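You operate a simulated robot arm through the tools that you are given. There is no shell and no other tool. Be economical: measure what you need, move in short steps, check, and stop when the job is done.

The job below is to be done with a simulated two-armed robot. You get a single attempt, and the scene is never put back.

Task
Bring the line up in hand mode with the turns counter cleared.
Fine: isolator on, control key on, then reset till the screen says READY; start nothing.

Only the result counts: the job must be done as asked and must still hold three seconds after the hand-in. Knocking over, shifting, dropping, spilling or breaking anything else fails it.

Robot
Two 7-joint arms with two-finger parallel grippers on one trunk, on a base that drives. Base frame: it is fixed to the floor where the robot stands at the start and does not move with it; the origin is under the middle of the robot, x ahead of it, y to its left, z up. Lengths are in mm, angles in degrees, forces in N, time in s.
The left shoulder is at the start at [50, 177, 1029], the right one opposite. With the tool pointing down near the work surface each hand reaches from about 100 to 680 mm from the robot's upright axis, wherever it stands, measured 20 degrees to its own side. Places, roughly: control key [900, 200, 1200]; desk lamp toggle [1100, 700, 1000]; film watch toggle [1100, 800, 1000]; isolator handle [600, 0, 900]; mode switch [1000, 200, 1200]; ring speed dial [700, 300, 1100]; ring toggle [1200, 800, 1000]; roller speed dial [700, 400, 1100]; roller toggle [1100, 800, 1000]; tens wheel [800, 100, 1200]; turns zero key [800, 500, 1100]; units wheel [800, 100, 1200]. Payload 3.43 kg a hand.
The tool frame of a hand sits at the grasp point between the pads (the TCP): z along the fingers, y along the line on which they close. The tips reach 34 mm beyond it. The gripper opens to 128 mm. The fingers are 24 mm wide and 12 mm thick; the gripper's body (48 by 130 mm) begins 96 mm behind the TCP.
Orientation is told as [roll, pitch, yaw] about the base's x, y, z axes, in that order, counted from this pose: with the fingers straight down and closing along the base's y, the tool's x points along the base's -x, its y along +y and its z along -z.

Tools
- The arms move only by the tool nudge_tool. It takes "left_increments", "right_increments" or both (then of equal length, played together; a hand with none holds still); each is a list of rows, each a list of 2 entries, a list of its own where there are three numbers: the shift along the tool's x, y, z in units of 50 mm (1.0 is 50 mm), then the turn, a rotation vector about the tool's x, y, z in units of 6 degrees (1.0 is 6 degrees). In form: [[[x, y, z], [wx, wy, wz]], ...]. A call has 1 to 8 rows; each row shifts and turns the commanded pose from where the row before left it, along the tool's axes as they then stand. "left_claw" and "right_claw" are, for a hand that has rows, the closure, from 0 (fully open) to 1 (shut), set as the call begins (left out, the last holds). A call with a number of a shift or a turn outside -1 to 1 is refused whole. Rows are played at 5 a second. More than 50 mm and 8.6 degrees between two rows, or a gripper value outside its range, and nothing of the call is played. Where a pose cannot be reached the arm comes as near as it can. A force on the tool above 40 N (or 10 N above the force at the start of the call, whichever is more), or a blocked arm, ends the call early, and 0.2 s more pass. The fingers move at their own pace (about 108 mm/s each) and stop on an object; they squeeze with about 44 N. The grip force told is the motor's: it shows also when the fingers shut on nothing. Time passes only in rows, and 0.2 s behind the last, so rows that do not move let the fingers close. The reply holds the time, the measured pose of the TCP, the force on the tool along the base axes, the opening and the grip force, in the units named above and with some noise, with the torque about the TCP (base axes, N m) and any sound that the robot's microphone picked up.
- Cameras (640 x 400 px; columns grow to the right, rows downward): "scene" is now at [159.9, 51.7, 1210.7]; the picture's right is [0.39, -0.92, 0.00], its down [-0.34, -0.15, -0.93] and it looks along [0.85, 0.36, -0.37] (base axes); focal length 268 px, centre (320, 200). "left" rides on the left gripper at [76, 11, -160] in its tool frame; the picture's right is [-0.15, 0.99, 0.00], its down [-0.88, -0.13, -0.46] and it looks along [-0.45, -0.07, 0.89] (tool axes); focal length 234 px, centre (320, 200). "right" rides on the right gripper at [76, -11, -160] in its tool frame; the picture's right is [0.15, 0.99, 0.00], its down [-0.88, 0.13, -0.46] and it looks along [-0.45, 0.07, 0.89] (tool axes); focal length 234 px, centre (320, 200). There is no depth. A picture from a camera that has moved, and an enlarged one, comes with that camera's place and axes in the base frame and with its lens. The place of the scene camera against the robot may be out by one fixed shift of up to 18 mm in any direction.
- camera(camera): a new picture of that camera. The clock stands still meanwhile.
- move_column(by): slides the trunk up (or, below 0, down) by that many mm; the arms and the scene camera ride with it, the base frame stays. It gives what a move gives, with no picture.
- base_move(legs): drives the robot by 1 to 6 legs, each [ahead, turn to the left] in mm and degrees, along the robot's own axes; the way and the turn of a leg run together, so that a leg with both is an arc; at most 1500 mm and 180 degrees a leg. The arms and the cameras ride along, it lands a little off, and it stops where it bumps. It gives what a move gives.
- turn_head(pan, tilt): turns the head with the scene camera to pan (to the left, within 80 degrees either way) and tilt (down, from -29 to 69), counted from straight ahead of the robot. It gives what a move gives.
- close_up(camera, box): a new picture of the part [left, top, right, bottom] of that camera's present view, enlarged. The clock stands still meanwhile.
- sign_off(): hands the job in; it is judged then, once.

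Work in short steps. Places have to be worked out from the pictures, the camera data and where the tool is seen: move nearer, look again, correct. Check each grasp and each placing, and mend what went wrong. You have 120 turns and 100 pictures in all, those below and enlarged ones among them. Open the grippers and draw the arms clear of the work before you hand the job in, unless the task says otherwise; then end with one line.

The tools are called after ">>>" as a command line: name --argument value ..., lists and objects as JSON in quotes. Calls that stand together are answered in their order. nudge_tool: Moves the arms, as the interface text tells. Its arguments: {"type":"object","properties":{"left_increments":{"type":"array","items":{"type":"array"}},"left_claw":{"type":"number"},"right_increments":{"type":"array","items":{"type":"array"}},"right_claw":{"type":"number"}},"required":[]} The other tools are called the same way: move_column (by) slides the trunk up or down; base_move (legs) drives the base; turn_head (pan, tilt) turns the head that bears the scene camera; camera (camera) takes a picture; close_up (camera, box) takes an enlarged picture of a part of a camera's view; sign_off () hands the job in.

At the start:

```text
time_s: 0.0
left_tool_pos: [315.2, 308.0, 1000.0]
left_ee_rot: [0.0, 0.0, 0.1]
left_force: [0.3, 0.8, -1.7]
left_torque: [-0.01, 0.0, 0.04]
left_grip_width: 128.0
left_grip_force: 0.0
right_tool_pos: [439.2, 28.0, 999.6]
right_ee_rot: [0.0, 0.0, -0.1]
right_force: [1.2, -0.5, 1.1]
right_torque: [0.0, -0.02, -0.01]
right_grip_width: 128.1
right_grip_force: 0.0
trunk travel left (down, up): [-200.0, 201.0]
robot x, y, heading: [-0.0, -2.8, -0.0]
head pan, tilt: [23.1, 21.8]
```

scene: 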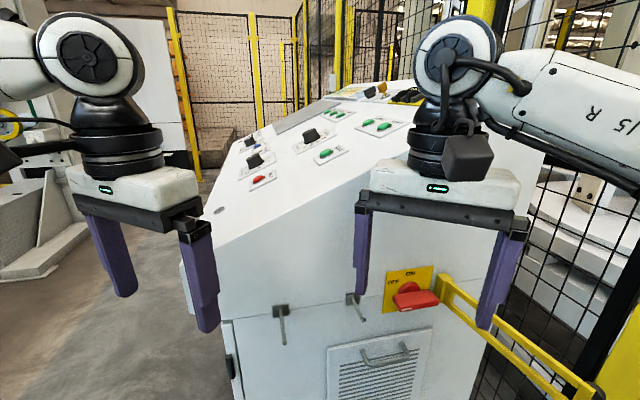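
right: 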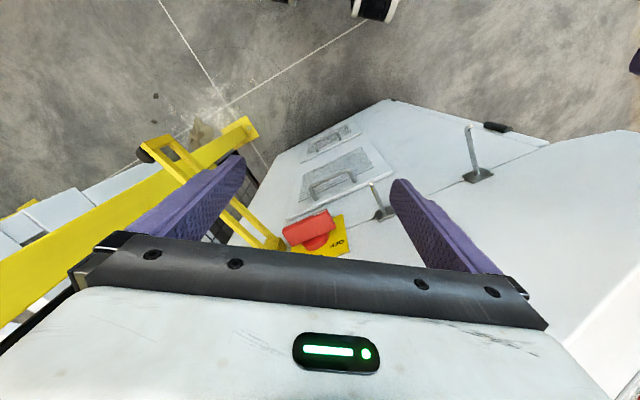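
left: 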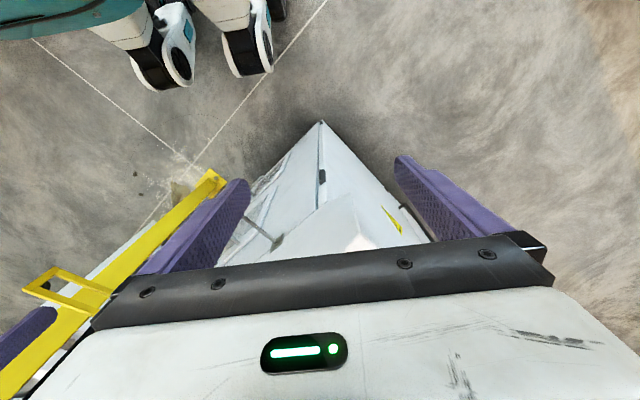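

The arms partly hide the desk; I begin with enlarged views of the desk and the isolator.

>>> close_up --camera "scene" --box '[220, 70, 440, 210]'

>>> close_up --camera "scene" --box '[360, 240, 480, 320]'

```text
2.86 times, centred on (330, 140) of scene
camera zoom: at [159.9, 51.7, 1210.7], right [0.39, -0.92, 0.0], down [-0.34, -0.15, -0.93], along [0.85, 0.36, -0.37], focal length 766 px, centre (291, 371)
```

zoom: 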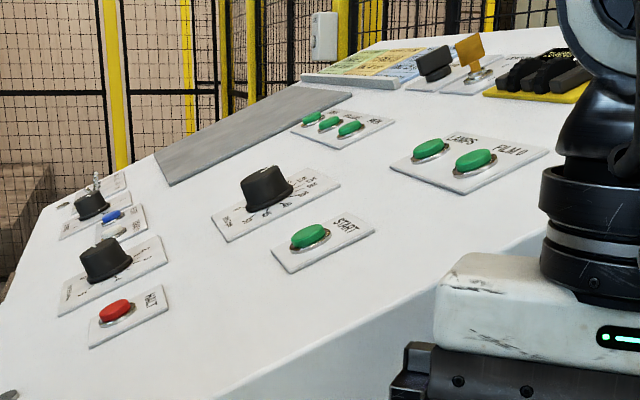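

```text
5.00 times, centred on (420, 280) of scene
camera zoom: at [159.9, 51.7, 1210.7], right [0.39, -0.92, 0.0], down [-0.34, -0.15, -0.93], along [0.85, 0.36, -0.37], focal length 1340 px, centre (-180, -200)
```

zoom: 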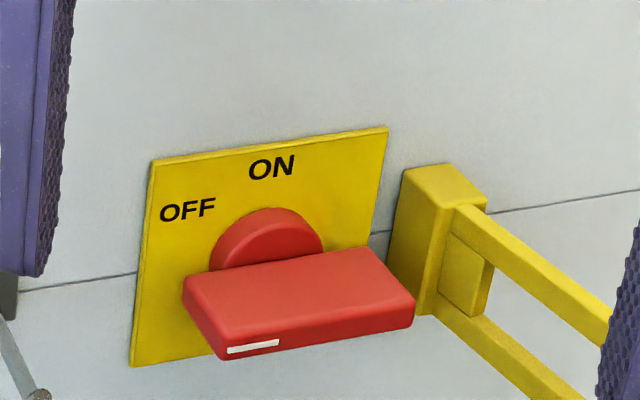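

I raise the trunk to get a steeper view of the desk.

>>> move_column --by 200

>>> turn_head --pan 30 --tilt 30

>>> camera --camera "scene"

```text
time_s: 2.2
left_tool_pos: [315.8, 307.8, 1200.6]
left_ee_rot: [0.1, 0.0, 0.2]
left_force: [-0.8, 0.1, -0.4]
left_torque: [0.03, 0.01, 0.01]
left_grip_width: 128.0
left_grip_force: 0.0
right_tool_pos: [439.2, 27.6, 1199.2]
right_ee_rot: [0.1, 0.0, 0.0]
right_force: [0.2, 0.7, -0.3]
right_torque: [0.01, -0.01, -0.03]
right_grip_width: 127.8
right_grip_force: 0.1
trunk travel left (down, up): [-400.0, 1.0]
robot x, y, heading: [-4.3, 3.5, 0.2]
head pan, tilt: [23.1, 21.8]
```

```text
time_s: 2.9
left_tool_pos: [316.4, 307.3, 1200.1]
left_ee_rot: [0.1, 0.0, 0.1]
left_force: [-0.3, -0.1, -0.3]
left_torque: [0.0, 0.0, -0.04]
left_grip_width: 128.2
left_grip_force: 0.0
right_tool_pos: [439.9, 28.9, 1199.7]
right_ee_rot: [-0.1, 0.0, 0.0]
right_force: [-0.2, 0.2, 0.0]
right_torque: [0.0, 0.01, -0.01]
right_grip_width: 128.1
right_grip_force: 0.0
trunk travel left (down, up): [-400.0, 1.0]
robot x, y, heading: [0.7, 0.8, 0.1]
head pan, tilt: [30.0, 30.0]
```

```text
94 pictures are left
camera scene: at [152.8, 60.5, 1397.6], right [0.5, -0.87, 0.0], down [-0.43, -0.25, -0.87], along [0.75, 0.43, -0.5], focal length 268 px, centre (320, 200)
```

scene: 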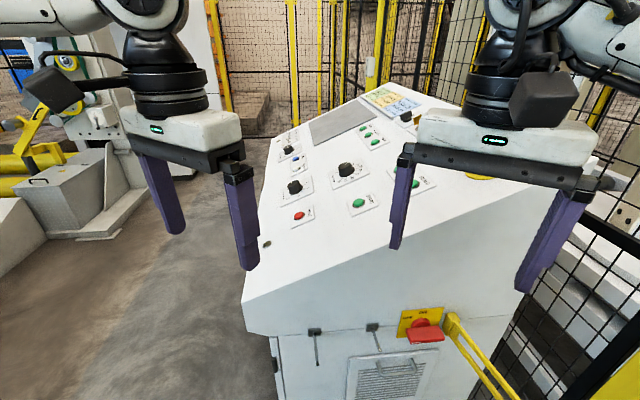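

The right arm hides much of the desk; I draw both hands back.

>>> nudge_tool --right_increments '[[[1, 0, 0], [0, 0, 0]], [[1, 0, 0], [0, 0, 0]], [[0.5, -1, 0], [0, 0, 0]], [[0, -1, 0], [0, 0, 0]], [[0, -1, 0], [0, 0, 0]], [[0, -1, 0], [0, 0, 0]]]' --left_increments '[[[0, 1, 0], [0, 0, 0]], [[0, 1, 0], [0, 0, 0]], [[0, 1, 0], [0, 0, 0]], [[0, 0, 0], [0, 0, 0]], [[0, 0, 0], [0, 0, 0]], [[0, 0, 0], [0, 0, 0]]]'

>>> camera --camera "scene"

```text
refused: row 3 steps farther than a row can; nothing moved
```

```text
93 pictures are left
camera scene: at [152.8, 60.5, 1397.6], right [0.5, -0.87, 0.0], down [-0.43, -0.25, -0.87], along [0.75, 0.43, -0.5], focal length 268 px, centre (320, 200)
```

scene: 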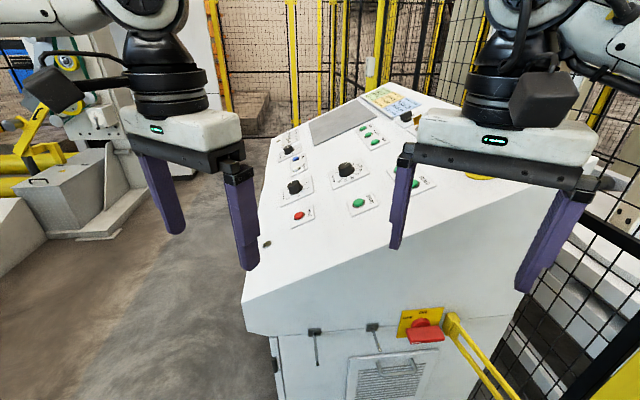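

Row 3 combined too much; I split it.

>>> nudge_tool --right_increments '[[[1, 0, 0], [0, 0, 0]], [[1, 0, 0], [0, 0, 0]], [[0, -1, 0], [0, 0, 0]], [[0, -1, 0], [0, 0, 0]], [[0, -1, 0], [0, 0, 0]], [[0, -1, 0], [0, 0, 0]]]' --left_increments '[[[0, 1, 0], [0, 0, 0]], [[0, 1, 0], [0, 0, 0]], [[0, 1, 0], [0, 0, 0]], [[0, 0, 0], [0, 0, 0]], [[0, 0, 0], [0, 0, 0]], [[0, 0, 0], [0, 0, 0]]]'

>>> close_up --camera "scene" --box '[230, 70, 520, 252]'

```text
time_s: 4.3
left_tool_pos: [316.8, 456.3, 1200.8]
left_ee_rot: [0.1, -0.1, 0.0]
left_force: [0.0, -0.3, 0.4]
left_torque: [0.03, -0.01, -0.01]
left_grip_width: 128.0
left_grip_force: 0.1
right_tool_pos: [337.1, -172.1, 1198.9]
right_ee_rot: [0.1, 0.0, 0.0]
right_force: [0.5, -0.2, 0.1]
right_torque: [0.01, 0.0, 0.01]
right_grip_width: 128.0
right_grip_force: 0.1
trunk travel left (down, up): [-400.0, 1.0]
robot x, y, heading: [-2.3, 2.8, -0.1]
head pan, tilt: [30.0, 30.0]
```

```text
2.20 times, centred on (375, 161) of scene
camera zoom: at [152.2, 59.0, 1397.8], right [0.5, -0.87, 0.0], down [-0.43, -0.25, -0.87], along [0.75, 0.43, -0.5], focal length 589 px, centre (199, 286)
```

zoom: 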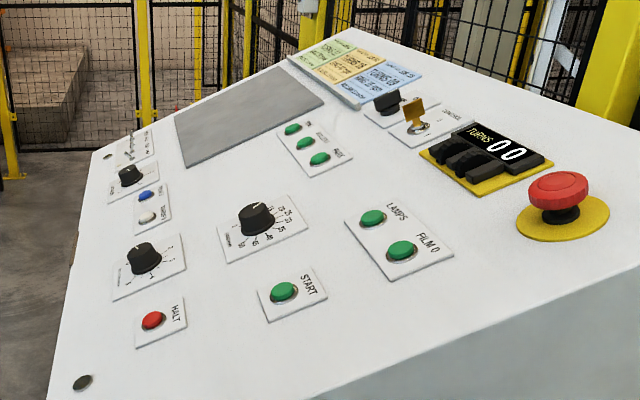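

I zoom in on each group to read labels.

>>> close_up --camera "scene" --box '[270, 125, 340, 175]'

>>> close_up --camera "scene" --box '[390, 100, 480, 160]'

>>> close_up --camera "scene" --box '[355, 80, 425, 125]'

>>> close_up --camera "scene" --box '[320, 120, 440, 195]'

```text
8.00 times, centred on (305, 150) of scene
camera zoom: at [152.2, 59.0, 1397.8], right [0.5, -0.87, 0.0], down [-0.43, -0.25, -0.87], along [0.75, 0.43, -0.5], focal length 2144 px, centre (440, 600)
```

zoom: 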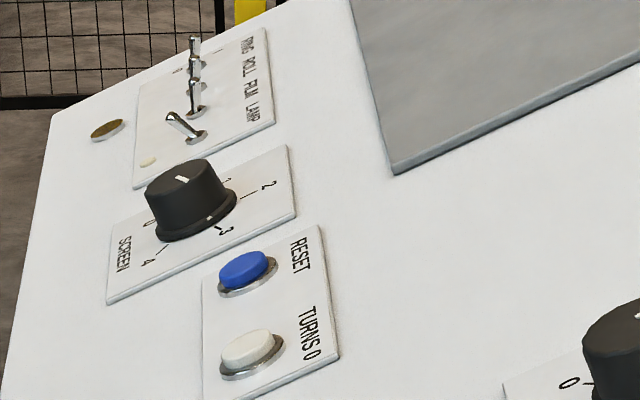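

```text
6.67 times, centred on (435, 130) of scene
camera zoom: at [152.2, 59.0, 1397.8], right [0.5, -0.87, 0.0], down [-0.43, -0.25, -0.87], along [0.75, 0.43, -0.5], focal length 1786 px, centre (-447, 667)
```

zoom: 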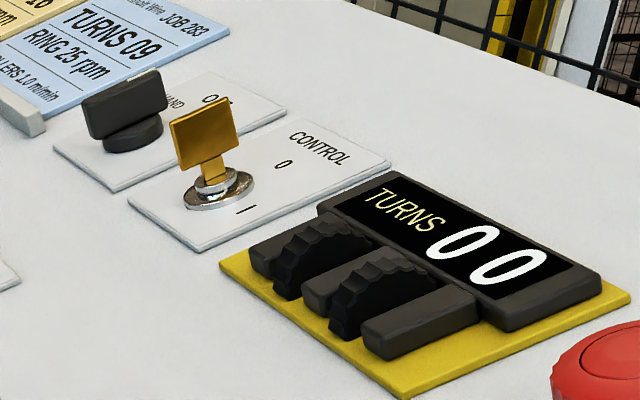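

```text
8.89 times, centred on (390, 102) of scene
camera zoom: at [152.2, 59.0, 1397.8], right [0.5, -0.87, 0.0], down [-0.43, -0.25, -0.87], along [0.75, 0.43, -0.5], focal length 2382 px, centre (-302, 1067)
```

zoom: 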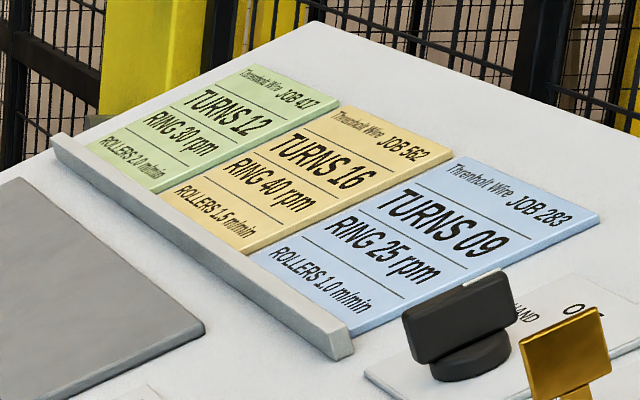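

```text
5.33 times, centred on (380, 158) of scene
camera zoom: at [152.2, 59.0, 1397.8], right [0.5, -0.87, 0.0], down [-0.43, -0.25, -0.87], along [0.75, 0.43, -0.5], focal length 1429 px, centre (0, 427)
```

zoom: 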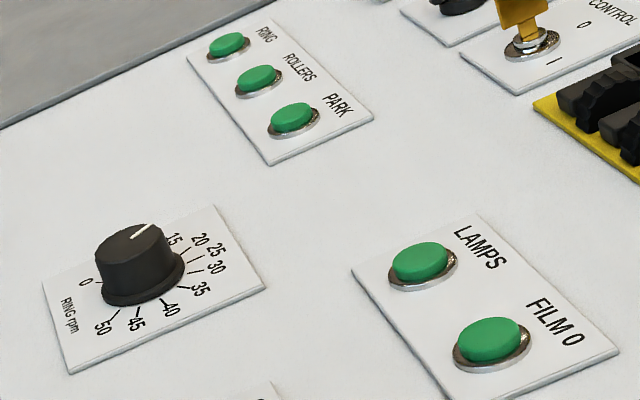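

Now a better view of the isolator and its guard rail: turn the head toward it.

>>> turn_head --pan 0 --tilt 50

>>> camera --camera "scene"

```text
time_s: 5.2
left_tool_pos: [316.9, 457.0, 1200.2]
left_ee_rot: [0.1, 0.0, 0.1]
left_force: [0.6, -0.5, 0.3]
left_torque: [0.0, 0.02, 0.01]
left_grip_width: 128.2
left_grip_force: 0.1
right_tool_pos: [336.3, -170.3, 1199.5]
right_ee_rot: [0.0, 0.0, 0.0]
right_force: [0.0, -0.9, -1.0]
right_torque: [-0.01, -0.01, -0.03]
right_grip_width: 127.7
right_grip_force: 0.0
trunk travel left (down, up): [-400.0, 1.0]
robot x, y, heading: [-1.1, -2.0, -0.2]
head pan, tilt: [0.0, 50.0]
```

```text
87 pictures are left
camera scene: at [151.5, 15.4, 1368.1], right [0.0, -1.0, 0.0], down [-0.77, 0.0, -0.64], along [0.64, 0.0, -0.77], focal length 268 px, centre (320, 200)
```

scene: 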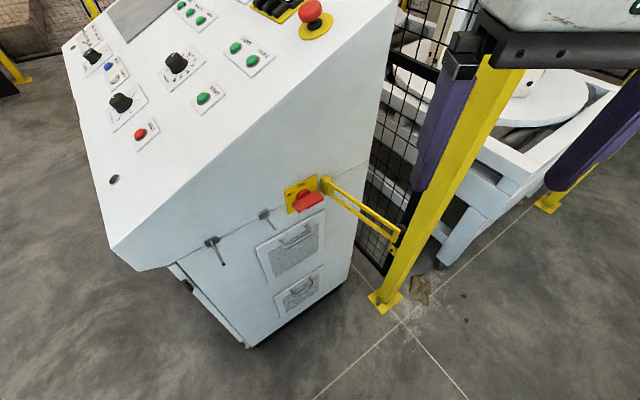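

The isolator end wall faces about (-0.82,-0.57) and the handle is near [575,48,870]. I turn the base square to it (≈34.5° left) and bring the trunk down.

>>> base_move --legs '[[0, 34.5]]'

>>> move_column --by -200

>>> turn_head --pan -20 --tilt 40

>>> camera --camera "scene"

```text
time_s: 7.3
left_tool_pos: [-0.1, 556.4, 1200.0]
left_ee_rot: [-0.1, 0.0, 34.8]
left_force: [0.3, 0.5, -0.1]
left_torque: [0.01, -0.03, -0.01]
left_grip_width: 128.0
left_grip_force: 0.1
right_tool_pos: [373.6, 51.9, 1198.5]
right_ee_rot: [-0.1, -0.1, 34.7]
right_force: [1.0, 0.4, 0.5]
right_torque: [-0.04, -0.01, -0.03]
right_grip_width: 128.0
right_grip_force: 0.0
trunk travel left (down, up): [-400.0, 1.0]
robot x, y, heading: [-0.9, 4.9, 34.6]
head pan, tilt: [0.0, 50.0]
```

```text
time_s: 9.4
left_tool_pos: [0.1, 558.0, 999.2]
left_ee_rot: [-0.1, 0.0, 34.8]
left_force: [0.1, 0.5, -0.1]
left_torque: [0.0, -0.03, -0.01]
left_grip_width: 127.9
left_grip_force: 0.1
right_tool_pos: [374.1, 52.1, 999.3]
right_ee_rot: [0.0, -0.1, 34.8]
right_force: [0.1, -0.5, -0.4]
right_torque: [0.01, 0.0, 0.0]
right_grip_width: 128.3
right_grip_force: 0.1
trunk travel left (down, up): [-200.0, 201.0]
robot x, y, heading: [-0.5, -0.0, 34.5]
head pan, tilt: [0.0, 50.0]
```

```text
time_s: 10.3
left_tool_pos: [-0.3, 557.6, 1001.0]
left_ee_rot: [-0.1, 0.0, 34.9]
left_force: [-1.1, -0.6, 0.6]
left_torque: [0.01, 0.02, 0.01]
left_grip_width: 128.0
left_grip_force: 0.0
right_tool_pos: [374.4, 51.7, 999.2]
right_ee_rot: [-0.1, 0.0, 34.7]
right_force: [0.0, 0.3, -0.8]
right_torque: [-0.01, 0.01, -0.03]
right_grip_width: 128.2
right_grip_force: 0.0
trunk travel left (down, up): [-200.0, 201.0]
robot x, y, heading: [-0.8, 3.0, 34.6]
head pan, tilt: [-20.0, 40.0]
```

```text
86 pictures are left
camera scene: at [144.2, 76.9, 1182.2], right [0.26, -0.97, 0.0], down [-0.62, -0.16, -0.77], along [0.74, 0.2, -0.64], focal length 268 px, centre (320, 200)
```

scene: 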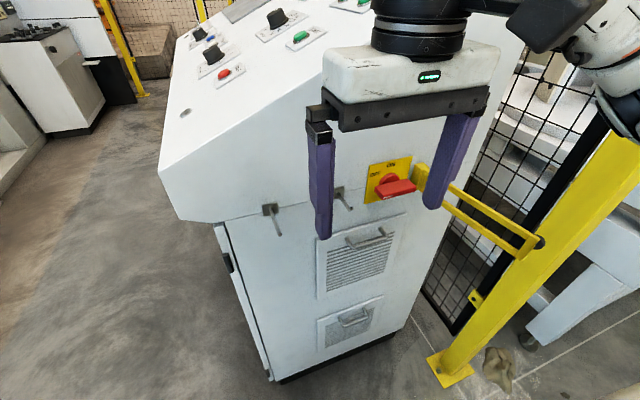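

I turn the right hand level (fingers toward the isolator wall), closed, shifting a little ahead and to the right.

>>> nudge_tool --right_increments '[[[-0.4, -0.2, 0], [0, -1, 0]], [[-0.4, -0.2, 0], [0, -1, 0]], [[-0.4, -0.2, 0], [0, -1, 0]], [[-0.3, -0.2, 0], [0, -1, 0]], [[0, -0.2, 0], [0, -1, 0]], [[0, -0.2, 0], [0, -1, 0]], [[0, -0.1, 0], [0, -1, 0]], [[0, -0.1, 0], [0, -1, 0]]]' --right_claw 1

>>> nudge_tool --right_increments '[[[0, 0, 0], [0, -1, 0]], [[0, 0, 0], [0, -1, 0]], [[0, 0, 0], [0, -1, 0]], [[0, 0, 0], [0, -1, 0]], [[0, 0, 0], [0, -1, 0]], [[0, 0, 0], [0, -1, 0]], [[0, 0, 0], [0, -1, 0]]]'

>>> camera --camera "scene"

>>> camera --camera "right"

```text
time_s: 12.1
left_tool_pos: [-1.4, 557.1, 1000.6]
left_ee_rot: [0.0, -0.1, 34.7]
left_force: [0.2, 0.3, 0.2]
left_torque: [0.0, 0.02, -0.01]
left_grip_width: 128.3
left_grip_force: 0.0
right_tool_pos: [475.2, 37.0, 1009.9]
right_ee_rot: [-0.1, -48.2, 34.8]
right_force: [0.0, 0.3, -0.4]
right_torque: [-0.04, -0.01, -0.01]
right_grip_width: 0.0
right_grip_force: 33.3
trunk travel left (down, up): [-200.0, 201.0]
robot x, y, heading: [-1.9, 1.1, 34.7]
head pan, tilt: [-20.0, 40.0]
```

```text
time_s: 13.0
left_tool_pos: [-1.3, 555.9, 1001.4]
left_ee_rot: [0.0, -0.1, 34.7]
left_force: [-0.8, 0.1, 0.0]
left_torque: [0.0, -0.02, 0.01]
left_grip_width: 128.0
left_grip_force: 0.0
right_tool_pos: [514.6, 63.3, 1040.5]
right_ee_rot: [-0.9, -65.9, 35.6]
right_force: [-13.2, -13.6, 2.1]
right_torque: [0.18, 0.13, -0.1]
right_grip_width: 0.0
right_grip_force: 33.0
right hand out of reach, approached as far as the arm can: row 1, 2, 3, 4
trunk travel left (down, up): [-200.0, 201.0]
robot x, y, heading: [-4.2, -1.0, 34.5]
head pan, tilt: [-20.0, 40.0]
stopped in row 4 (right hand): the force on the tool passed its limit at 50 N (the readings are from after the stop); the commanded pose is now the measured one
```

```text
85 pictures are left
camera scene: at [142.1, 74.6, 1182.7], right [0.25, -0.97, 0.0], down [-0.62, -0.16, -0.77], along [0.74, 0.19, -0.64], focal length 268 px, centre (320, 200)
```

scene: 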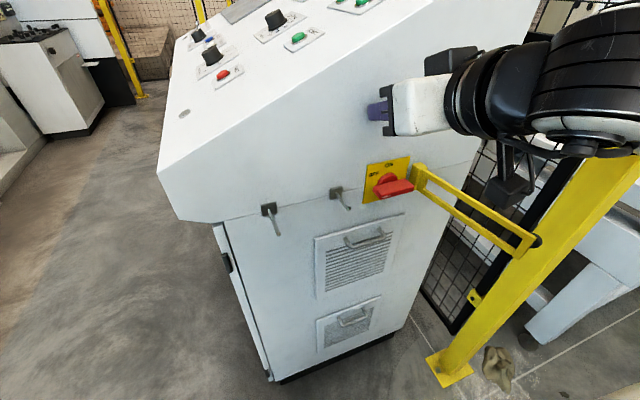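

```text
84 pictures are left
camera right: at [375.1, -47.1, 1035.8], right [-0.61, 0.78, -0.14], down [-0.12, 0.08, 0.99], along [0.78, 0.62, 0.05], focal length 234 px, centre (320, 200)
```

right: 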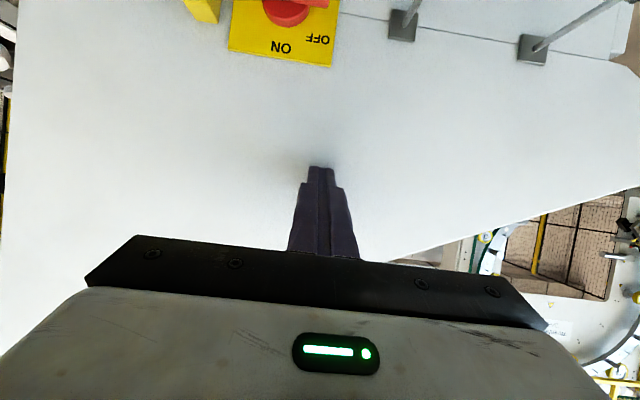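

The fingertips touched the wall (so the wall plane lies about 491 mm ahead of the start axis), and the arm is too cramped. I back the base off 170 mm.

>>> base_move --legs '[[-170, 0]]'

>>> nudge_tool --right_increments '[[[0, 0, 0], [0, -1, 0]], [[0, 0, 0], [0, -1, 0]], [[0, 0, 0], [0, -1, 0]], [[0, 0, 0], [0, -1, 0]]]'

>>> camera --camera "right"

>>> camera --camera "scene"

```text
time_s: 14.4
left_tool_pos: [-144.0, 458.1, 1000.4]
left_ee_rot: [0.1, 0.1, 34.7]
left_force: [-0.6, 0.2, 0.5]
left_torque: [-0.02, 0.0, 0.01]
left_grip_width: 128.0
left_grip_force: 0.1
right_tool_pos: [373.1, -32.9, 1038.9]
right_ee_rot: [-0.7, -65.8, 35.6]
right_force: [-0.3, -0.8, 0.2]
right_torque: [0.04, 0.03, -0.02]
right_grip_width: 0.0
right_grip_force: 33.2
trunk travel left (down, up): [-200.0, 201.0]
robot x, y, heading: [-143.7, -95.2, 34.7]
head pan, tilt: [-20.0, 40.0]
```

```text
time_s: 15.4
left_tool_pos: [-142.5, 457.8, 1000.8]
left_ee_rot: [0.0, 0.0, 34.8]
left_force: [0.5, -0.4, 1.1]
left_torque: [-0.04, 0.01, 0.04]
left_grip_width: 128.1
left_grip_force: 0.1
right_tool_pos: [408.6, -8.5, 1055.3]
right_ee_rot: [-2.8, -83.6, 37.6]
right_force: [-0.4, 0.3, 0.1]
right_torque: [-0.02, -0.02, -0.05]
right_grip_width: 0.0
right_grip_force: 33.1
right hand out of reach, approached as far as the arm can: row 1, 2, 3, 4
trunk travel left (down, up): [-200.0, 201.0]
robot x, y, heading: [-142.2, -99.2, 34.7]
head pan, tilt: [-20.0, 40.0]
```

```text
83 pictures are left
camera right: at [278.4, -113.0, 996.5], right [-0.58, 0.8, -0.15], down [-0.37, -0.09, 0.92], along [0.73, 0.59, 0.35], focal length 234 px, centre (320, 200)
```

right: 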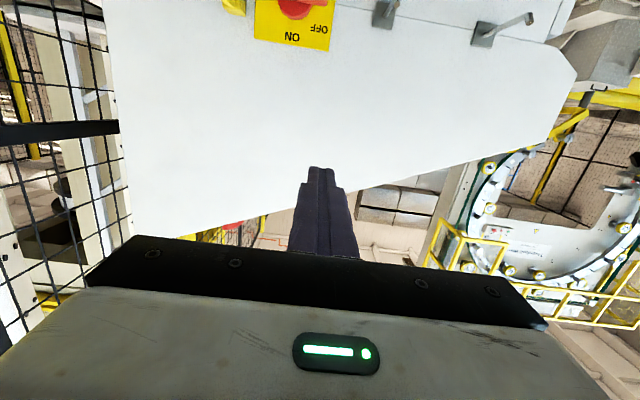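

```text
82 pictures are left
camera scene: at [1.1, -22.4, 1182.3], right [0.25, -0.97, 0.0], down [-0.62, -0.16, -0.77], along [0.74, 0.19, -0.64], focal length 268 px, centre (320, 200)
```

scene: 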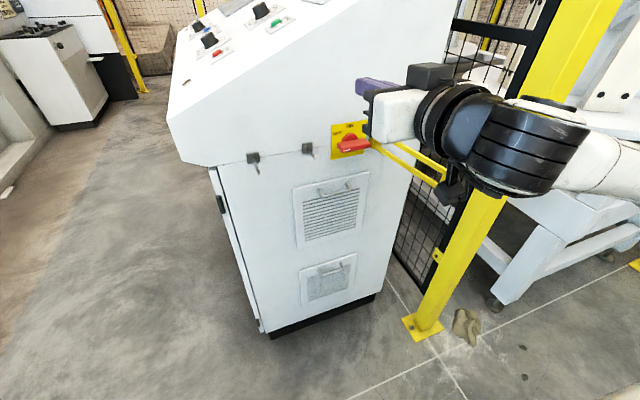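

The axle is now estimated at [550,42,898]. I zoom in to size the handle before going below it.

>>> close_up --camera "scene" --box '[310, 110, 390, 160]'

>>> nudge_tool --right_increments '[[[0, 0, 0], [0, -0.5, 0]], [[1, 0, 0], [0, 0, 0]], [[1, 0, 0], [0, 0, 0]], [[1, 0, 0], [0, 0, 0]]]'

```text
8.00 times, centred on (350, 135) of scene
camera zoom: at [1.1, -22.4, 1182.3], right [0.25, -0.97, 0.0], down [-0.62, -0.16, -0.77], along [0.74, 0.19, -0.64], focal length 2144 px, centre (80, 720)
```

zoom: 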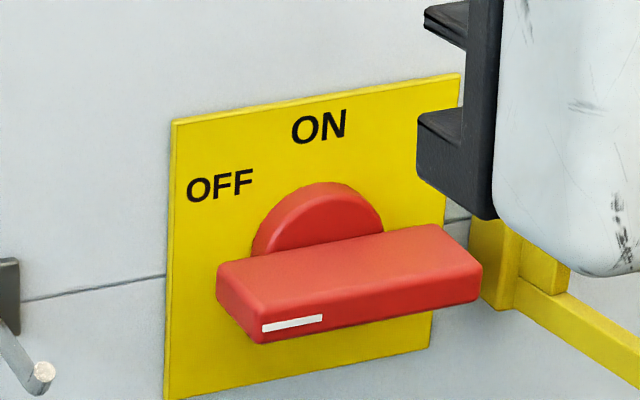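

```text
time_s: 16.4
left_tool_pos: [-144.0, 458.3, 1000.1]
left_ee_rot: [0.0, 0.0, 34.8]
left_force: [0.4, -0.1, -0.3]
left_torque: [0.01, 0.0, 0.03]
left_grip_width: 128.1
left_grip_force: 0.1
right_tool_pos: [417.3, -13.2, 1034.5]
right_ee_rot: [-2.7, -83.2, 37.7]
right_force: [-0.2, -0.2, 0.4]
right_torque: [0.01, 0.02, 0.0]
right_grip_width: 0.1
right_grip_force: 33.0
right hand out of reach, approached as far as the arm can: row 1, 2, 3, 4
trunk travel left (down, up): [-200.0, 201.0]
robot x, y, heading: [-144.2, -99.1, 34.8]
head pan, tilt: [-20.0, 40.0]
```

The level pose is out of reach because the hand is too low relative to the shoulder. I lower the trunk in steps; the arm stays clear of the rail (ahead of it by >100 mm).

>>> move_column --by -120

>>> camera --camera "scene"

>>> camera --camera "right"

```text
time_s: 17.9
left_tool_pos: [-143.7, 458.7, 880.4]
left_ee_rot: [0.1, -0.1, 34.8]
left_force: [-0.5, -0.2, 0.2]
left_torque: [0.03, -0.01, 0.0]
left_grip_width: 127.9
left_grip_force: 0.0
right_tool_pos: [416.8, -13.0, 915.3]
right_ee_rot: [-2.9, -83.2, 38.0]
right_force: [-0.6, -0.1, 0.8]
right_torque: [0.0, 0.02, -0.03]
right_grip_width: 0.1
right_grip_force: 33.2
trunk travel left (down, up): [-80.0, 321.0]
robot x, y, heading: [-141.4, -102.9, 34.6]
head pan, tilt: [-20.0, 40.0]
```

```text
80 pictures are left
camera scene: at [1.1, -22.4, 1062.3], right [0.25, -0.97, 0.0], down [-0.62, -0.16, -0.77], along [0.74, 0.19, -0.64], focal length 268 px, centre (320, 200)
```

scene: 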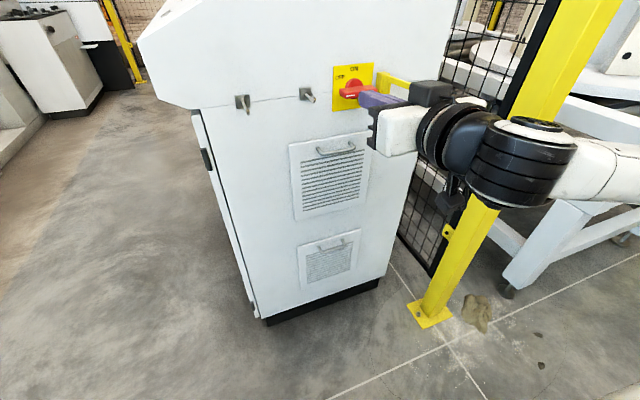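

```text
79 pictures are left
camera right: at [286.4, -119.9, 857.2], right [-0.58, 0.8, -0.15], down [-0.36, -0.09, 0.93], along [0.73, 0.59, 0.34], focal length 234 px, centre (320, 200)
```

right: 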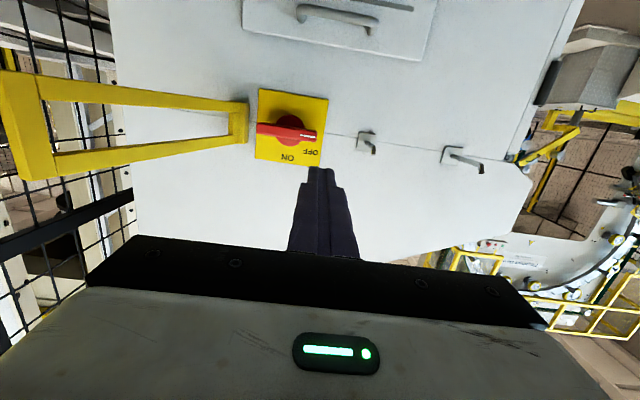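

From below, the bar's axle is at about [539,27,879], left end about 35 mm from it. I level the tool and go down below the bar height.

>>> nudge_tool --right_increments '[[[0, 0, 0], [0, -1, 0]], [[0.8, 0, 0], [0, 0, 0]], [[0.8, 0, 0], [0, 0, 0]]]'

>>> camera --camera "right"

```text
time_s: 18.7
left_tool_pos: [-143.4, 457.8, 880.2]
left_ee_rot: [0.0, -0.1, 34.8]
left_force: [-0.8, 0.8, -0.5]
left_torque: [0.05, -0.01, 0.02]
left_grip_width: 128.2
left_grip_force: 0.0
right_tool_pos: [416.9, -13.8, 915.1]
right_ee_rot: [-2.9, -83.2, 38.0]
right_force: [-0.9, 0.2, 0.0]
right_torque: [0.03, -0.04, 0.02]
right_grip_width: 0.0
right_grip_force: 32.8
right hand out of reach, approached as far as the arm can: row 1, 2, 3
trunk travel left (down, up): [-80.0, 321.0]
robot x, y, heading: [-144.2, -95.4, 34.4]
head pan, tilt: [-20.0, 40.0]
```

```text
78 pictures are left
camera right: at [286.4, -119.9, 857.1], right [-0.58, 0.8, -0.15], down [-0.36, -0.09, 0.93], along [0.73, 0.59, 0.34], focal length 234 px, centre (320, 200)
```

right: 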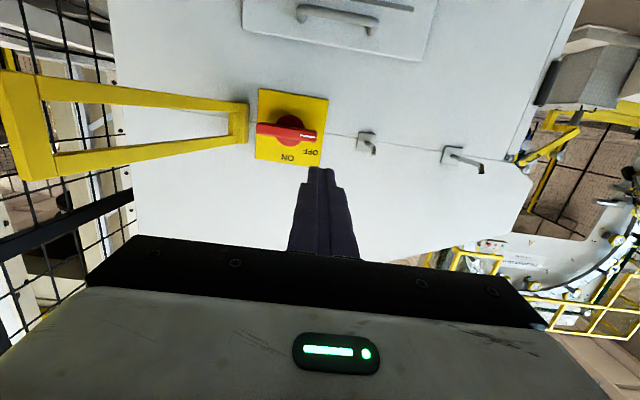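

The arm is at its limit going down, so I lower the trunk the last bit.

>>> move_column --by -75

>>> nudge_tool --right_increments '[[[0, 0, 0.6], [0, 0, 0]], [[0, 0, 0.5], [0, 0, 0]]]'

>>> camera --camera "right"

```text
time_s: 19.9
left_tool_pos: [-142.6, 459.1, 805.3]
left_ee_rot: [0.1, 0.0, 34.8]
left_force: [-0.8, 0.2, -0.2]
left_torque: [-0.01, -0.01, 0.04]
left_grip_width: 128.2
left_grip_force: 0.1
right_tool_pos: [416.6, -13.6, 841.1]
right_ee_rot: [-2.9, -83.2, 38.0]
right_force: [0.2, 0.5, -0.4]
right_torque: [-0.02, 0.0, 0.0]
right_grip_width: 0.0
right_grip_force: 33.3
trunk travel left (down, up): [-5.0, 396.0]
robot x, y, heading: [-140.6, -98.8, 34.7]
head pan, tilt: [-20.0, 40.0]
```

```text
time_s: 20.5
left_tool_pos: [-143.5, 457.0, 804.9]
left_ee_rot: [0.0, -0.1, 34.8]
left_force: [0.1, -0.2, 0.1]
left_torque: [0.02, -0.02, -0.01]
left_grip_width: 128.0
left_grip_force: 0.0
right_tool_pos: [461.8, 16.4, 841.5]
right_ee_rot: [-2.6, -82.8, 37.6]
right_force: [0.4, -0.2, 0.2]
right_torque: [0.03, 0.0, 0.01]
right_grip_width: 0.0
right_grip_force: 32.6
right hand out of reach, approached as far as the arm can: row 1, 2
trunk travel left (down, up): [-5.0, 396.0]
robot x, y, heading: [-143.5, -98.7, 34.7]
head pan, tilt: [-20.0, 40.0]
```

```text
77 pictures are left
camera right: at [331.0, -89.5, 785.0], right [-0.58, 0.8, -0.15], down [-0.36, -0.09, 0.93], along [0.73, 0.6, 0.33], focal length 234 px, centre (320, 200)
```

right: 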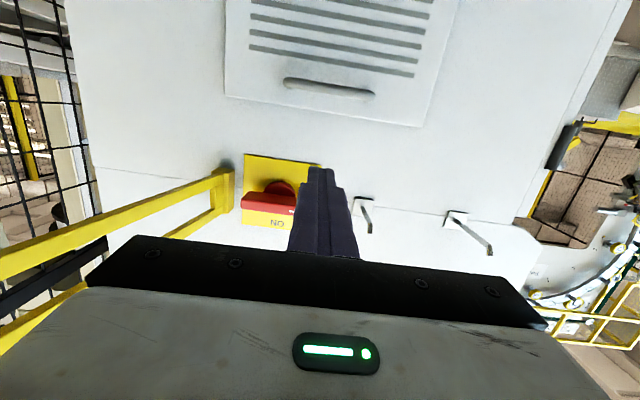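

The fingers are below the bar, slightly left of its end. I shift 20 mm right and 50 mm ahead to get under the left end.

>>> nudge_tool --right_increments '[[[0, -0.4, 0], [0, 0, 0]], [[0, 0, 0.5], [0, 0, 0]], [[0, 0, 0.5], [0, 0, 0]]]'

>>> camera --camera "right"

```text
time_s: 21.3
left_tool_pos: [-142.8, 458.8, 805.3]
left_ee_rot: [0.1, 0.0, 34.8]
left_force: [-0.3, -0.2, 0.0]
left_torque: [0.03, 0.01, -0.02]
left_grip_width: 128.1
left_grip_force: 0.0
right_tool_pos: [513.4, 27.9, 838.4]
right_ee_rot: [-2.6, -82.7, 37.9]
right_force: [0.5, -0.5, 0.5]
right_torque: [-0.01, -0.03, 0.01]
right_grip_width: 0.0
right_grip_force: 33.6
trunk travel left (down, up): [-5.0, 396.0]
robot x, y, heading: [-144.6, -101.6, 34.7]
head pan, tilt: [-20.0, 40.0]
```

```text
76 pictures are left
camera right: at [382.4, -79.9, 781.2], right [-0.59, 0.8, -0.15], down [-0.36, -0.09, 0.93], along [0.73, 0.6, 0.33], focal length 234 px, centre (320, 200)
```

right: 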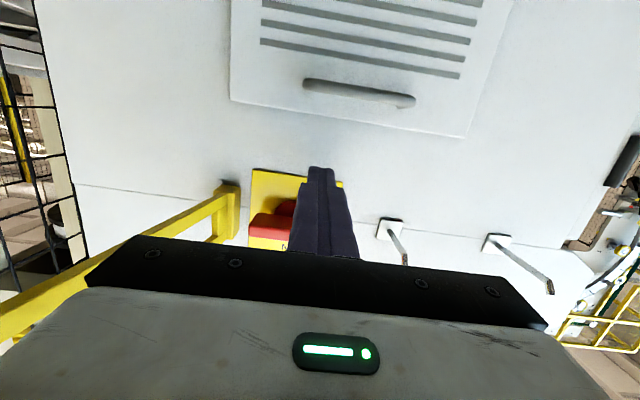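

The fingertips are under the bar's left end (22 mm left of the axle, 39 mm below). I push up in a gentle arc.

>>> nudge_tool --right_increments '[[[-0.3, 0, -0.03], [0, 0, 0]], [[-0.25, 0.1, -0.03], [0, 0, 0]], [[-0.25, 0.06, -0.03], [0, 0, 0]]]'

>>> camera --camera "right"

```text
time_s: 22.1
left_tool_pos: [-142.8, 457.4, 804.0]
left_ee_rot: [0.1, 0.0, 35.0]
left_force: [0.7, 0.1, -0.4]
left_torque: [0.0, -0.01, 0.03]
left_grip_width: 127.9
left_grip_force: 0.0
right_tool_pos: [510.4, 34.8, 870.9]
right_ee_rot: [-2.6, -82.6, 37.6]
right_force: [-4.8, -5.0, -13.2]
right_torque: [-0.03, 0.14, 0.07]
right_grip_width: 0.0
right_grip_force: 33.1
trunk travel left (down, up): [-5.0, 396.0]
robot x, y, heading: [-140.6, -97.7, 34.9]
head pan, tilt: [-20.0, 40.0]
```

```text
75 pictures are left
camera right: at [378.4, -72.0, 814.7], right [-0.58, 0.8, -0.15], down [-0.35, -0.08, 0.93], along [0.73, 0.6, 0.33], focal length 234 px, centre (320, 200)
```

right: 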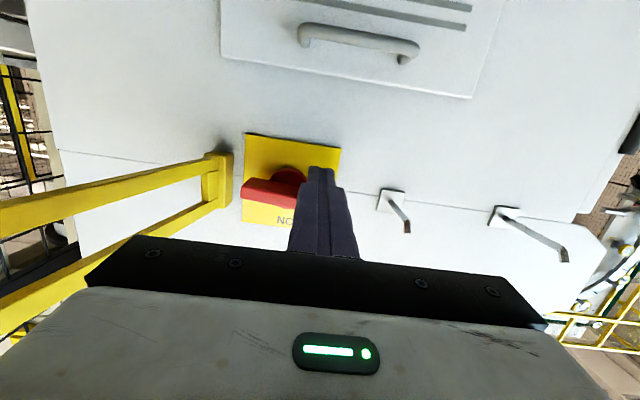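

The bar is turning; contact force about 13 N. I continue up.

>>> nudge_tool --right_increments '[[[-0.25, 0, -0.03], [0, 0, 0]], [[-0.25, 0, -0.03], [0, 0, 0]], [[-0.2, -0.05, -0.02], [0, 0, 0]]]'

>>> camera --camera "right"

```text
time_s: 22.9
left_tool_pos: [-143.8, 458.5, 805.0]
left_ee_rot: [0.0, 0.0, 34.9]
left_force: [0.2, -0.3, 1.1]
left_torque: [0.0, 0.0, 0.0]
left_grip_width: 127.9
left_grip_force: 0.1
right_tool_pos: [510.8, 32.3, 913.7]
right_ee_rot: [-3.1, -83.3, 38.0]
right_force: [0.8, 0.1, -0.4]
right_torque: [0.01, -0.04, -0.01]
right_grip_width: 0.0
right_grip_force: 33.0
trunk travel left (down, up): [-5.0, 396.0]
robot x, y, heading: [-142.9, -97.5, 34.8]
head pan, tilt: [-20.0, 40.0]
```

```text
74 pictures are left
camera right: at [380.3, -73.2, 855.4], right [-0.58, 0.8, -0.15], down [-0.37, -0.09, 0.93], along [0.73, 0.59, 0.35], focal length 234 px, centre (320, 200)
```

right: 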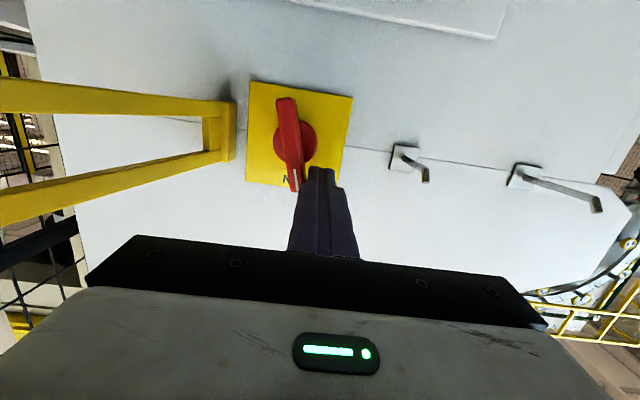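

The bar is close to upright. I push a little to the right to seat it and look closely.

>>> nudge_tool --right_increments '[[[0, -0.15, 0], [0, 0, 0]], [[0, -0.15, 0], [0, 0, 0]]]'

>>> close_up --camera "right" --box '[220, 60, 380, 210]'

>>> close_up --camera "scene" --box '[310, 30, 430, 105]'

```text
time_s: 23.5
left_tool_pos: [-144.6, 458.8, 804.6]
left_ee_rot: [-0.2, 0.0, 34.9]
left_force: [0.7, -0.2, -0.4]
left_torque: [-0.01, 0.0, -0.01]
left_grip_width: 127.9
left_grip_force: 0.1
right_tool_pos: [515.7, 24.5, 913.9]
right_ee_rot: [-2.9, -83.3, 38.5]
right_force: [-5.1, 12.6, 4.6]
right_torque: [0.2, -0.06, 0.35]
right_grip_width: 0.0
right_grip_force: 33.0
trunk travel left (down, up): [-5.0, 396.0]
robot x, y, heading: [-143.3, -100.8, 34.7]
head pan, tilt: [-20.0, 40.0]
```

```text
2.67 times, centred on (300, 135) of right
camera zoom: at [386.6, -82.8, 854.9], right [-0.59, 0.79, -0.15], down [-0.36, -0.09, 0.93], along [0.72, 0.6, 0.35], focal length 624 px, centre (373, 373)
```

zoom: 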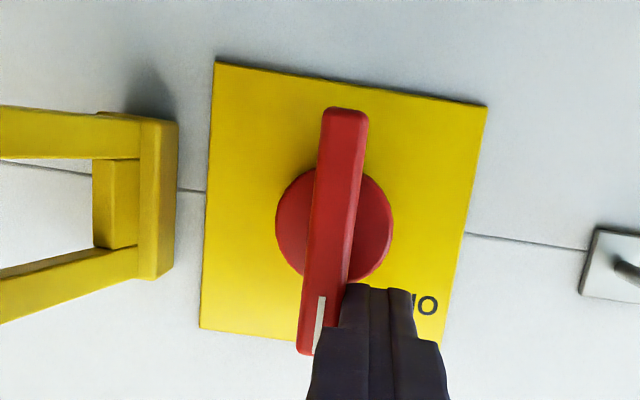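

```text
5.33 times, centred on (370, 68) of scene
camera zoom: at [0.2, -21.3, 987.4], right [0.26, -0.97, 0.0], down [-0.62, -0.16, -0.77], along [0.74, 0.19, -0.64], focal length 1429 px, centre (53, 907)
```

zoom: 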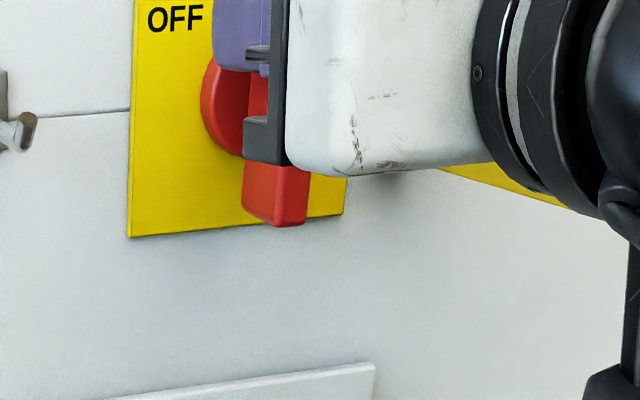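

The handle now stands upright at ON against its stop. I release sideways, draw back, and back the base away.

>>> nudge_tool --right_increments '[[[0, 0.3, 0], [0, 0, 0]], [[0, 0, -1], [0, 0, 0]], [[0, 0, -1], [0, 0, 0]]]'

>>> base_move --legs '[[-120, 0]]'

>>> close_up --camera "right" --box '[200, 60, 400, 230]'

>>> move_column --by 395

```text
time_s: 24.3
left_tool_pos: [-141.8, 457.9, 804.5]
left_ee_rot: [0.0, 0.0, 34.8]
left_force: [0.5, 0.8, -0.2]
left_torque: [-0.03, 0.02, 0.01]
left_grip_width: 128.1
left_grip_force: 0.0
right_tool_pos: [430.9, -24.0, 921.9]
right_ee_rot: [-2.7, -83.2, 37.6]
right_force: [0.0, -0.2, -0.1]
right_torque: [0.03, 0.01, 0.01]
right_grip_width: 0.0
right_grip_force: 32.8
trunk travel left (down, up): [-5.0, 396.0]
robot x, y, heading: [-141.8, -99.9, 34.9]
head pan, tilt: [-20.0, 40.0]
```

```text
time_s: 25.5
left_tool_pos: [-241.8, 389.7, 804.8]
left_ee_rot: [0.0, 0.0, 34.7]
left_force: [-0.1, 0.4, 0.4]
left_torque: [0.01, 0.0, -0.01]
left_grip_width: 128.2
left_grip_force: 0.1
right_tool_pos: [331.1, -91.9, 922.7]
right_ee_rot: [-2.9, -83.3, 37.6]
right_force: [0.2, -0.1, 0.2]
right_torque: [-0.01, 0.02, 0.01]
right_grip_width: 0.0
right_grip_force: 33.4
trunk travel left (down, up): [-5.0, 396.0]
robot x, y, heading: [-240.1, -169.0, 34.6]
head pan, tilt: [-20.0, 40.0]
```

```text
2.35 times, centred on (300, 145) of right
camera zoom: at [200.2, -198.7, 865.1], right [-0.58, 0.8, -0.15], down [-0.36, -0.09, 0.93], along [0.73, 0.59, 0.34], focal length 551 px, centre (367, 329)
```

zoom: 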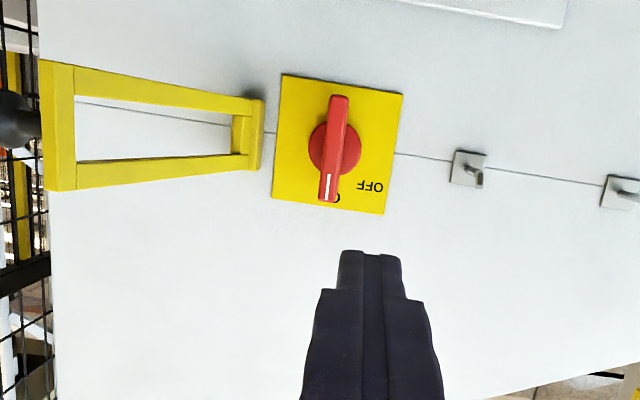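

```text
time_s: 29.3
left_tool_pos: [-241.5, 389.3, 1200.7]
left_ee_rot: [0.0, 0.1, 34.7]
left_force: [-0.4, 0.3, -0.6]
left_torque: [0.02, -0.02, -0.03]
left_grip_width: 128.1
left_grip_force: 0.0
right_tool_pos: [330.9, -93.3, 1317.5]
right_ee_rot: [-2.8, -83.2, 37.7]
right_force: [1.1, -0.3, -0.7]
right_torque: [-0.01, 0.0, 0.03]
right_grip_width: 0.1
right_grip_force: 33.1
trunk travel left (down, up): [-400.0, 1.0]
robot x, y, heading: [-242.0, -166.5, 34.2]
head pan, tilt: [-20.0, 40.0]
```

The isolator is ON. I turn the right hand back to pointing down and pull it in.

>>> nudge_tool --right_increments '[[[0, 0, 0], [0, 1, 0]], [[0, 0, 0], [0, 1, 0]], [[0, 0, -0.3], [0, 1, 0]], [[0.2, 0, -0.4], [0, 1, 0]], [[0.2, 0, -0.3], [0, 1, 0]], [[0.3, 0, -0.3], [0, 1, 0]], [[0.5, 0, -0.2], [0, 1, 0]], [[0.5, 0, 0], [0, 1, 0]]]' --right_claw 0.3

>>> nudge_tool --right_increments '[[[0.5, 0, 0], [0, 1, 0]], [[0.5, 0, 0], [0, 1, 0]], [[0.5, 0, 0], [0, 1, 0]], [[0.3, 0, 0], [0, 1, 0]], [[0, 0, 0], [0, 1, 0]], [[0, 0, 0], [0, 1, 0]]]'

>>> base_move --legs '[[0, 60], [700, 0], [0, -60]]'

>>> camera --camera "scene"

```text
time_s: 31.1
left_tool_pos: [-240.8, 390.6, 1200.5]
left_ee_rot: [0.1, 0.0, 34.7]
left_force: [0.0, 0.2, 0.2]
left_torque: [-0.04, 0.0, 0.02]
left_grip_width: 128.2
left_grip_force: 0.1
right_tool_pos: [233.8, -161.4, 1290.2]
right_ee_rot: [-0.4, -35.1, 35.1]
right_force: [-0.8, -0.7, 0.1]
right_torque: [0.0, 0.01, 0.02]
right_grip_width: 89.9
right_grip_force: 0.0
trunk travel left (down, up): [-400.0, 1.0]
robot x, y, heading: [-244.0, -172.1, 34.6]
head pan, tilt: [-20.0, 40.0]
```

```text
time_s: 32.5
left_tool_pos: [-240.5, 389.6, 1199.5]
left_ee_rot: [0.0, 0.0, 34.8]
left_force: [0.5, 0.6, 0.5]
left_torque: [0.03, -0.01, 0.0]
left_grip_width: 127.8
left_grip_force: 0.1
right_tool_pos: [169.3, -207.0, 1248.1]
right_ee_rot: [-0.3, 0.9, 35.0]
right_force: [-0.3, 0.1, 0.6]
right_torque: [-0.01, 0.01, -0.01]
right_grip_width: 89.6
right_grip_force: 0.0
trunk travel left (down, up): [-400.0, 1.0]
robot x, y, heading: [-240.5, -167.2, 34.7]
head pan, tilt: [-20.0, 40.0]
```

```text
time_s: 41.6
left_tool_pos: [-281.9, 1094.3, 1199.9]
left_ee_rot: [0.0, 0.0, 33.9]
left_force: [0.0, -0.8, 0.2]
left_torque: [0.02, -0.02, -0.02]
left_grip_width: 127.9
left_grip_force: 0.0
right_tool_pos: [121.2, 494.2, 1246.7]
right_ee_rot: [-0.3, 0.9, 34.2]
right_force: [0.1, -0.3, 0.0]
right_torque: [-0.02, -0.02, 0.03]
right_grip_width: 89.8
right_grip_force: 0.0
trunk travel left (down, up): [-400.0, 1.0]
robot x, y, heading: [-290.4, 537.7, 33.8]
head pan, tilt: [-20.0, 40.0]
```

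```text
70 pictures are left
camera scene: at [-146.5, 611.8, 1382.2], right [0.24, -0.97, 0.0], down [-0.62, -0.15, -0.77], along [0.74, 0.18, -0.64], focal length 268 px, centre (320, 200)
```

scene: 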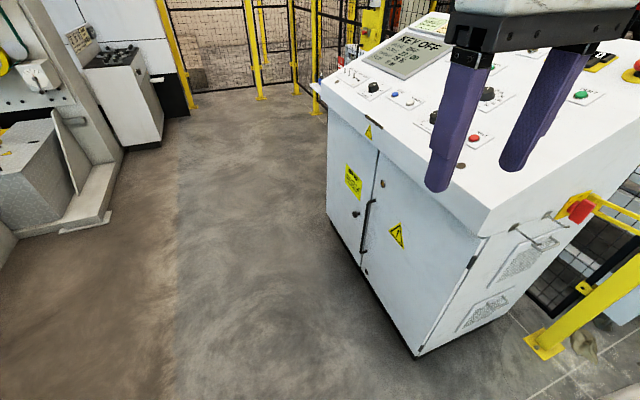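

The screen is alive and says KEY OFF. I drive along the operator side and turn to face the desk.

>>> base_move --legs '[[800, 0], [0, -89]]'

>>> turn_head --pan 0 --tilt 45

>>> camera --camera "scene"

```text
time_s: 49.7
left_tool_pos: [933.9, 999.6, 1199.0]
left_ee_rot: [-0.1, 0.0, -53.9]
left_force: [-0.1, 0.2, 0.6]
left_torque: [0.0, -0.01, 0.0]
left_grip_width: 128.0
left_grip_force: 0.1
right_tool_pos: [349.6, 575.0, 1247.8]
right_ee_rot: [-0.4, 0.8, -53.6]
right_force: [0.3, -0.1, 1.1]
right_torque: [-0.03, -0.01, 0.02]
right_grip_width: 89.7
right_grip_force: 0.0
trunk travel left (down, up): [-400.0, 1.0]
robot x, y, heading: [375.7, 983.5, -53.7]
head pan, tilt: [-20.0, 40.0]
```

```text
time_s: 50.5
left_tool_pos: [934.1, 999.8, 1200.2]
left_ee_rot: [0.0, 0.0, -53.8]
left_force: [-0.1, 0.5, -0.7]
left_torque: [0.0, 0.02, -0.04]
left_grip_width: 128.0
left_grip_force: 0.0
right_tool_pos: [348.9, 573.4, 1247.9]
right_ee_rot: [-0.5, 0.8, -53.6]
right_force: [-0.6, 0.4, -0.1]
right_torque: [0.02, 0.01, 0.0]
right_grip_width: 89.5
right_grip_force: 0.1
trunk travel left (down, up): [-400.0, 1.0]
robot x, y, heading: [378.1, 986.1, -54.0]
head pan, tilt: [0.0, 45.0]
```

```text
69 pictures are left
camera scene: at [470.8, 878.8, 1375.0], right [-0.81, -0.59, 0.0], down [-0.42, 0.57, -0.71], along [0.42, -0.57, -0.71], focal length 268 px, centre (320, 200)
```

scene: 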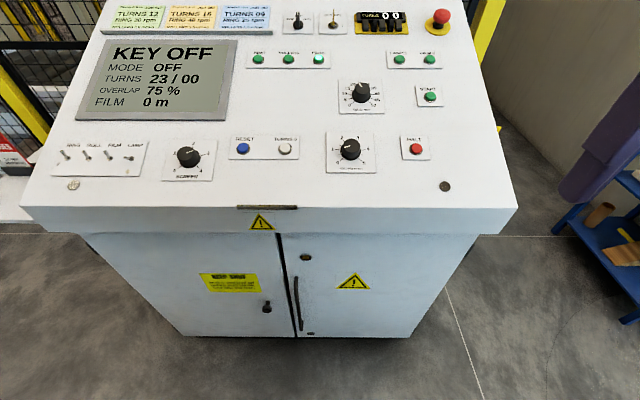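

Superb view: the key is at about [936,188,1199], reset [893,584,1048], turns-0 [820,531,1048]; slope ≈23°. I zoom in on the key and mode switch.

>>> close_up --camera "scene" --box '[270, 0, 370, 50]'

>>> close_up --camera "scene" --box '[220, 120, 320, 180]'

```text
6.40 times, centred on (320, 25) of scene
camera zoom: at [470.8, 878.8, 1375.0], right [-0.81, -0.59, 0.0], down [-0.42, 0.57, -0.71], along [0.42, -0.57, -0.71], focal length 1715 px, centre (320, 1320)
```

zoom: 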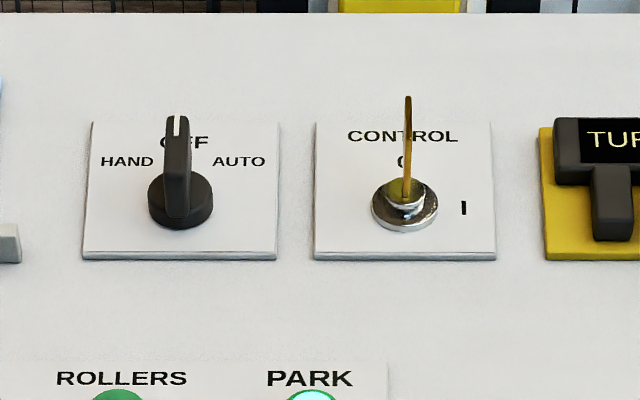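

```text
6.40 times, centred on (270, 150) of scene
camera zoom: at [470.8, 878.8, 1375.0], right [-0.81, -0.59, 0.0], down [-0.42, 0.57, -0.71], along [0.42, -0.57, -0.71], focal length 1715 px, centre (640, 520)
```

zoom: 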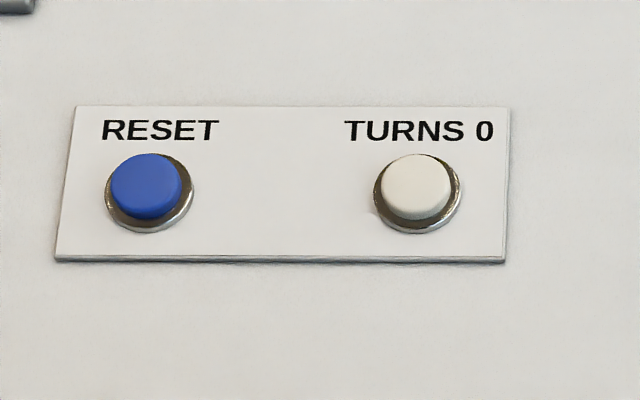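

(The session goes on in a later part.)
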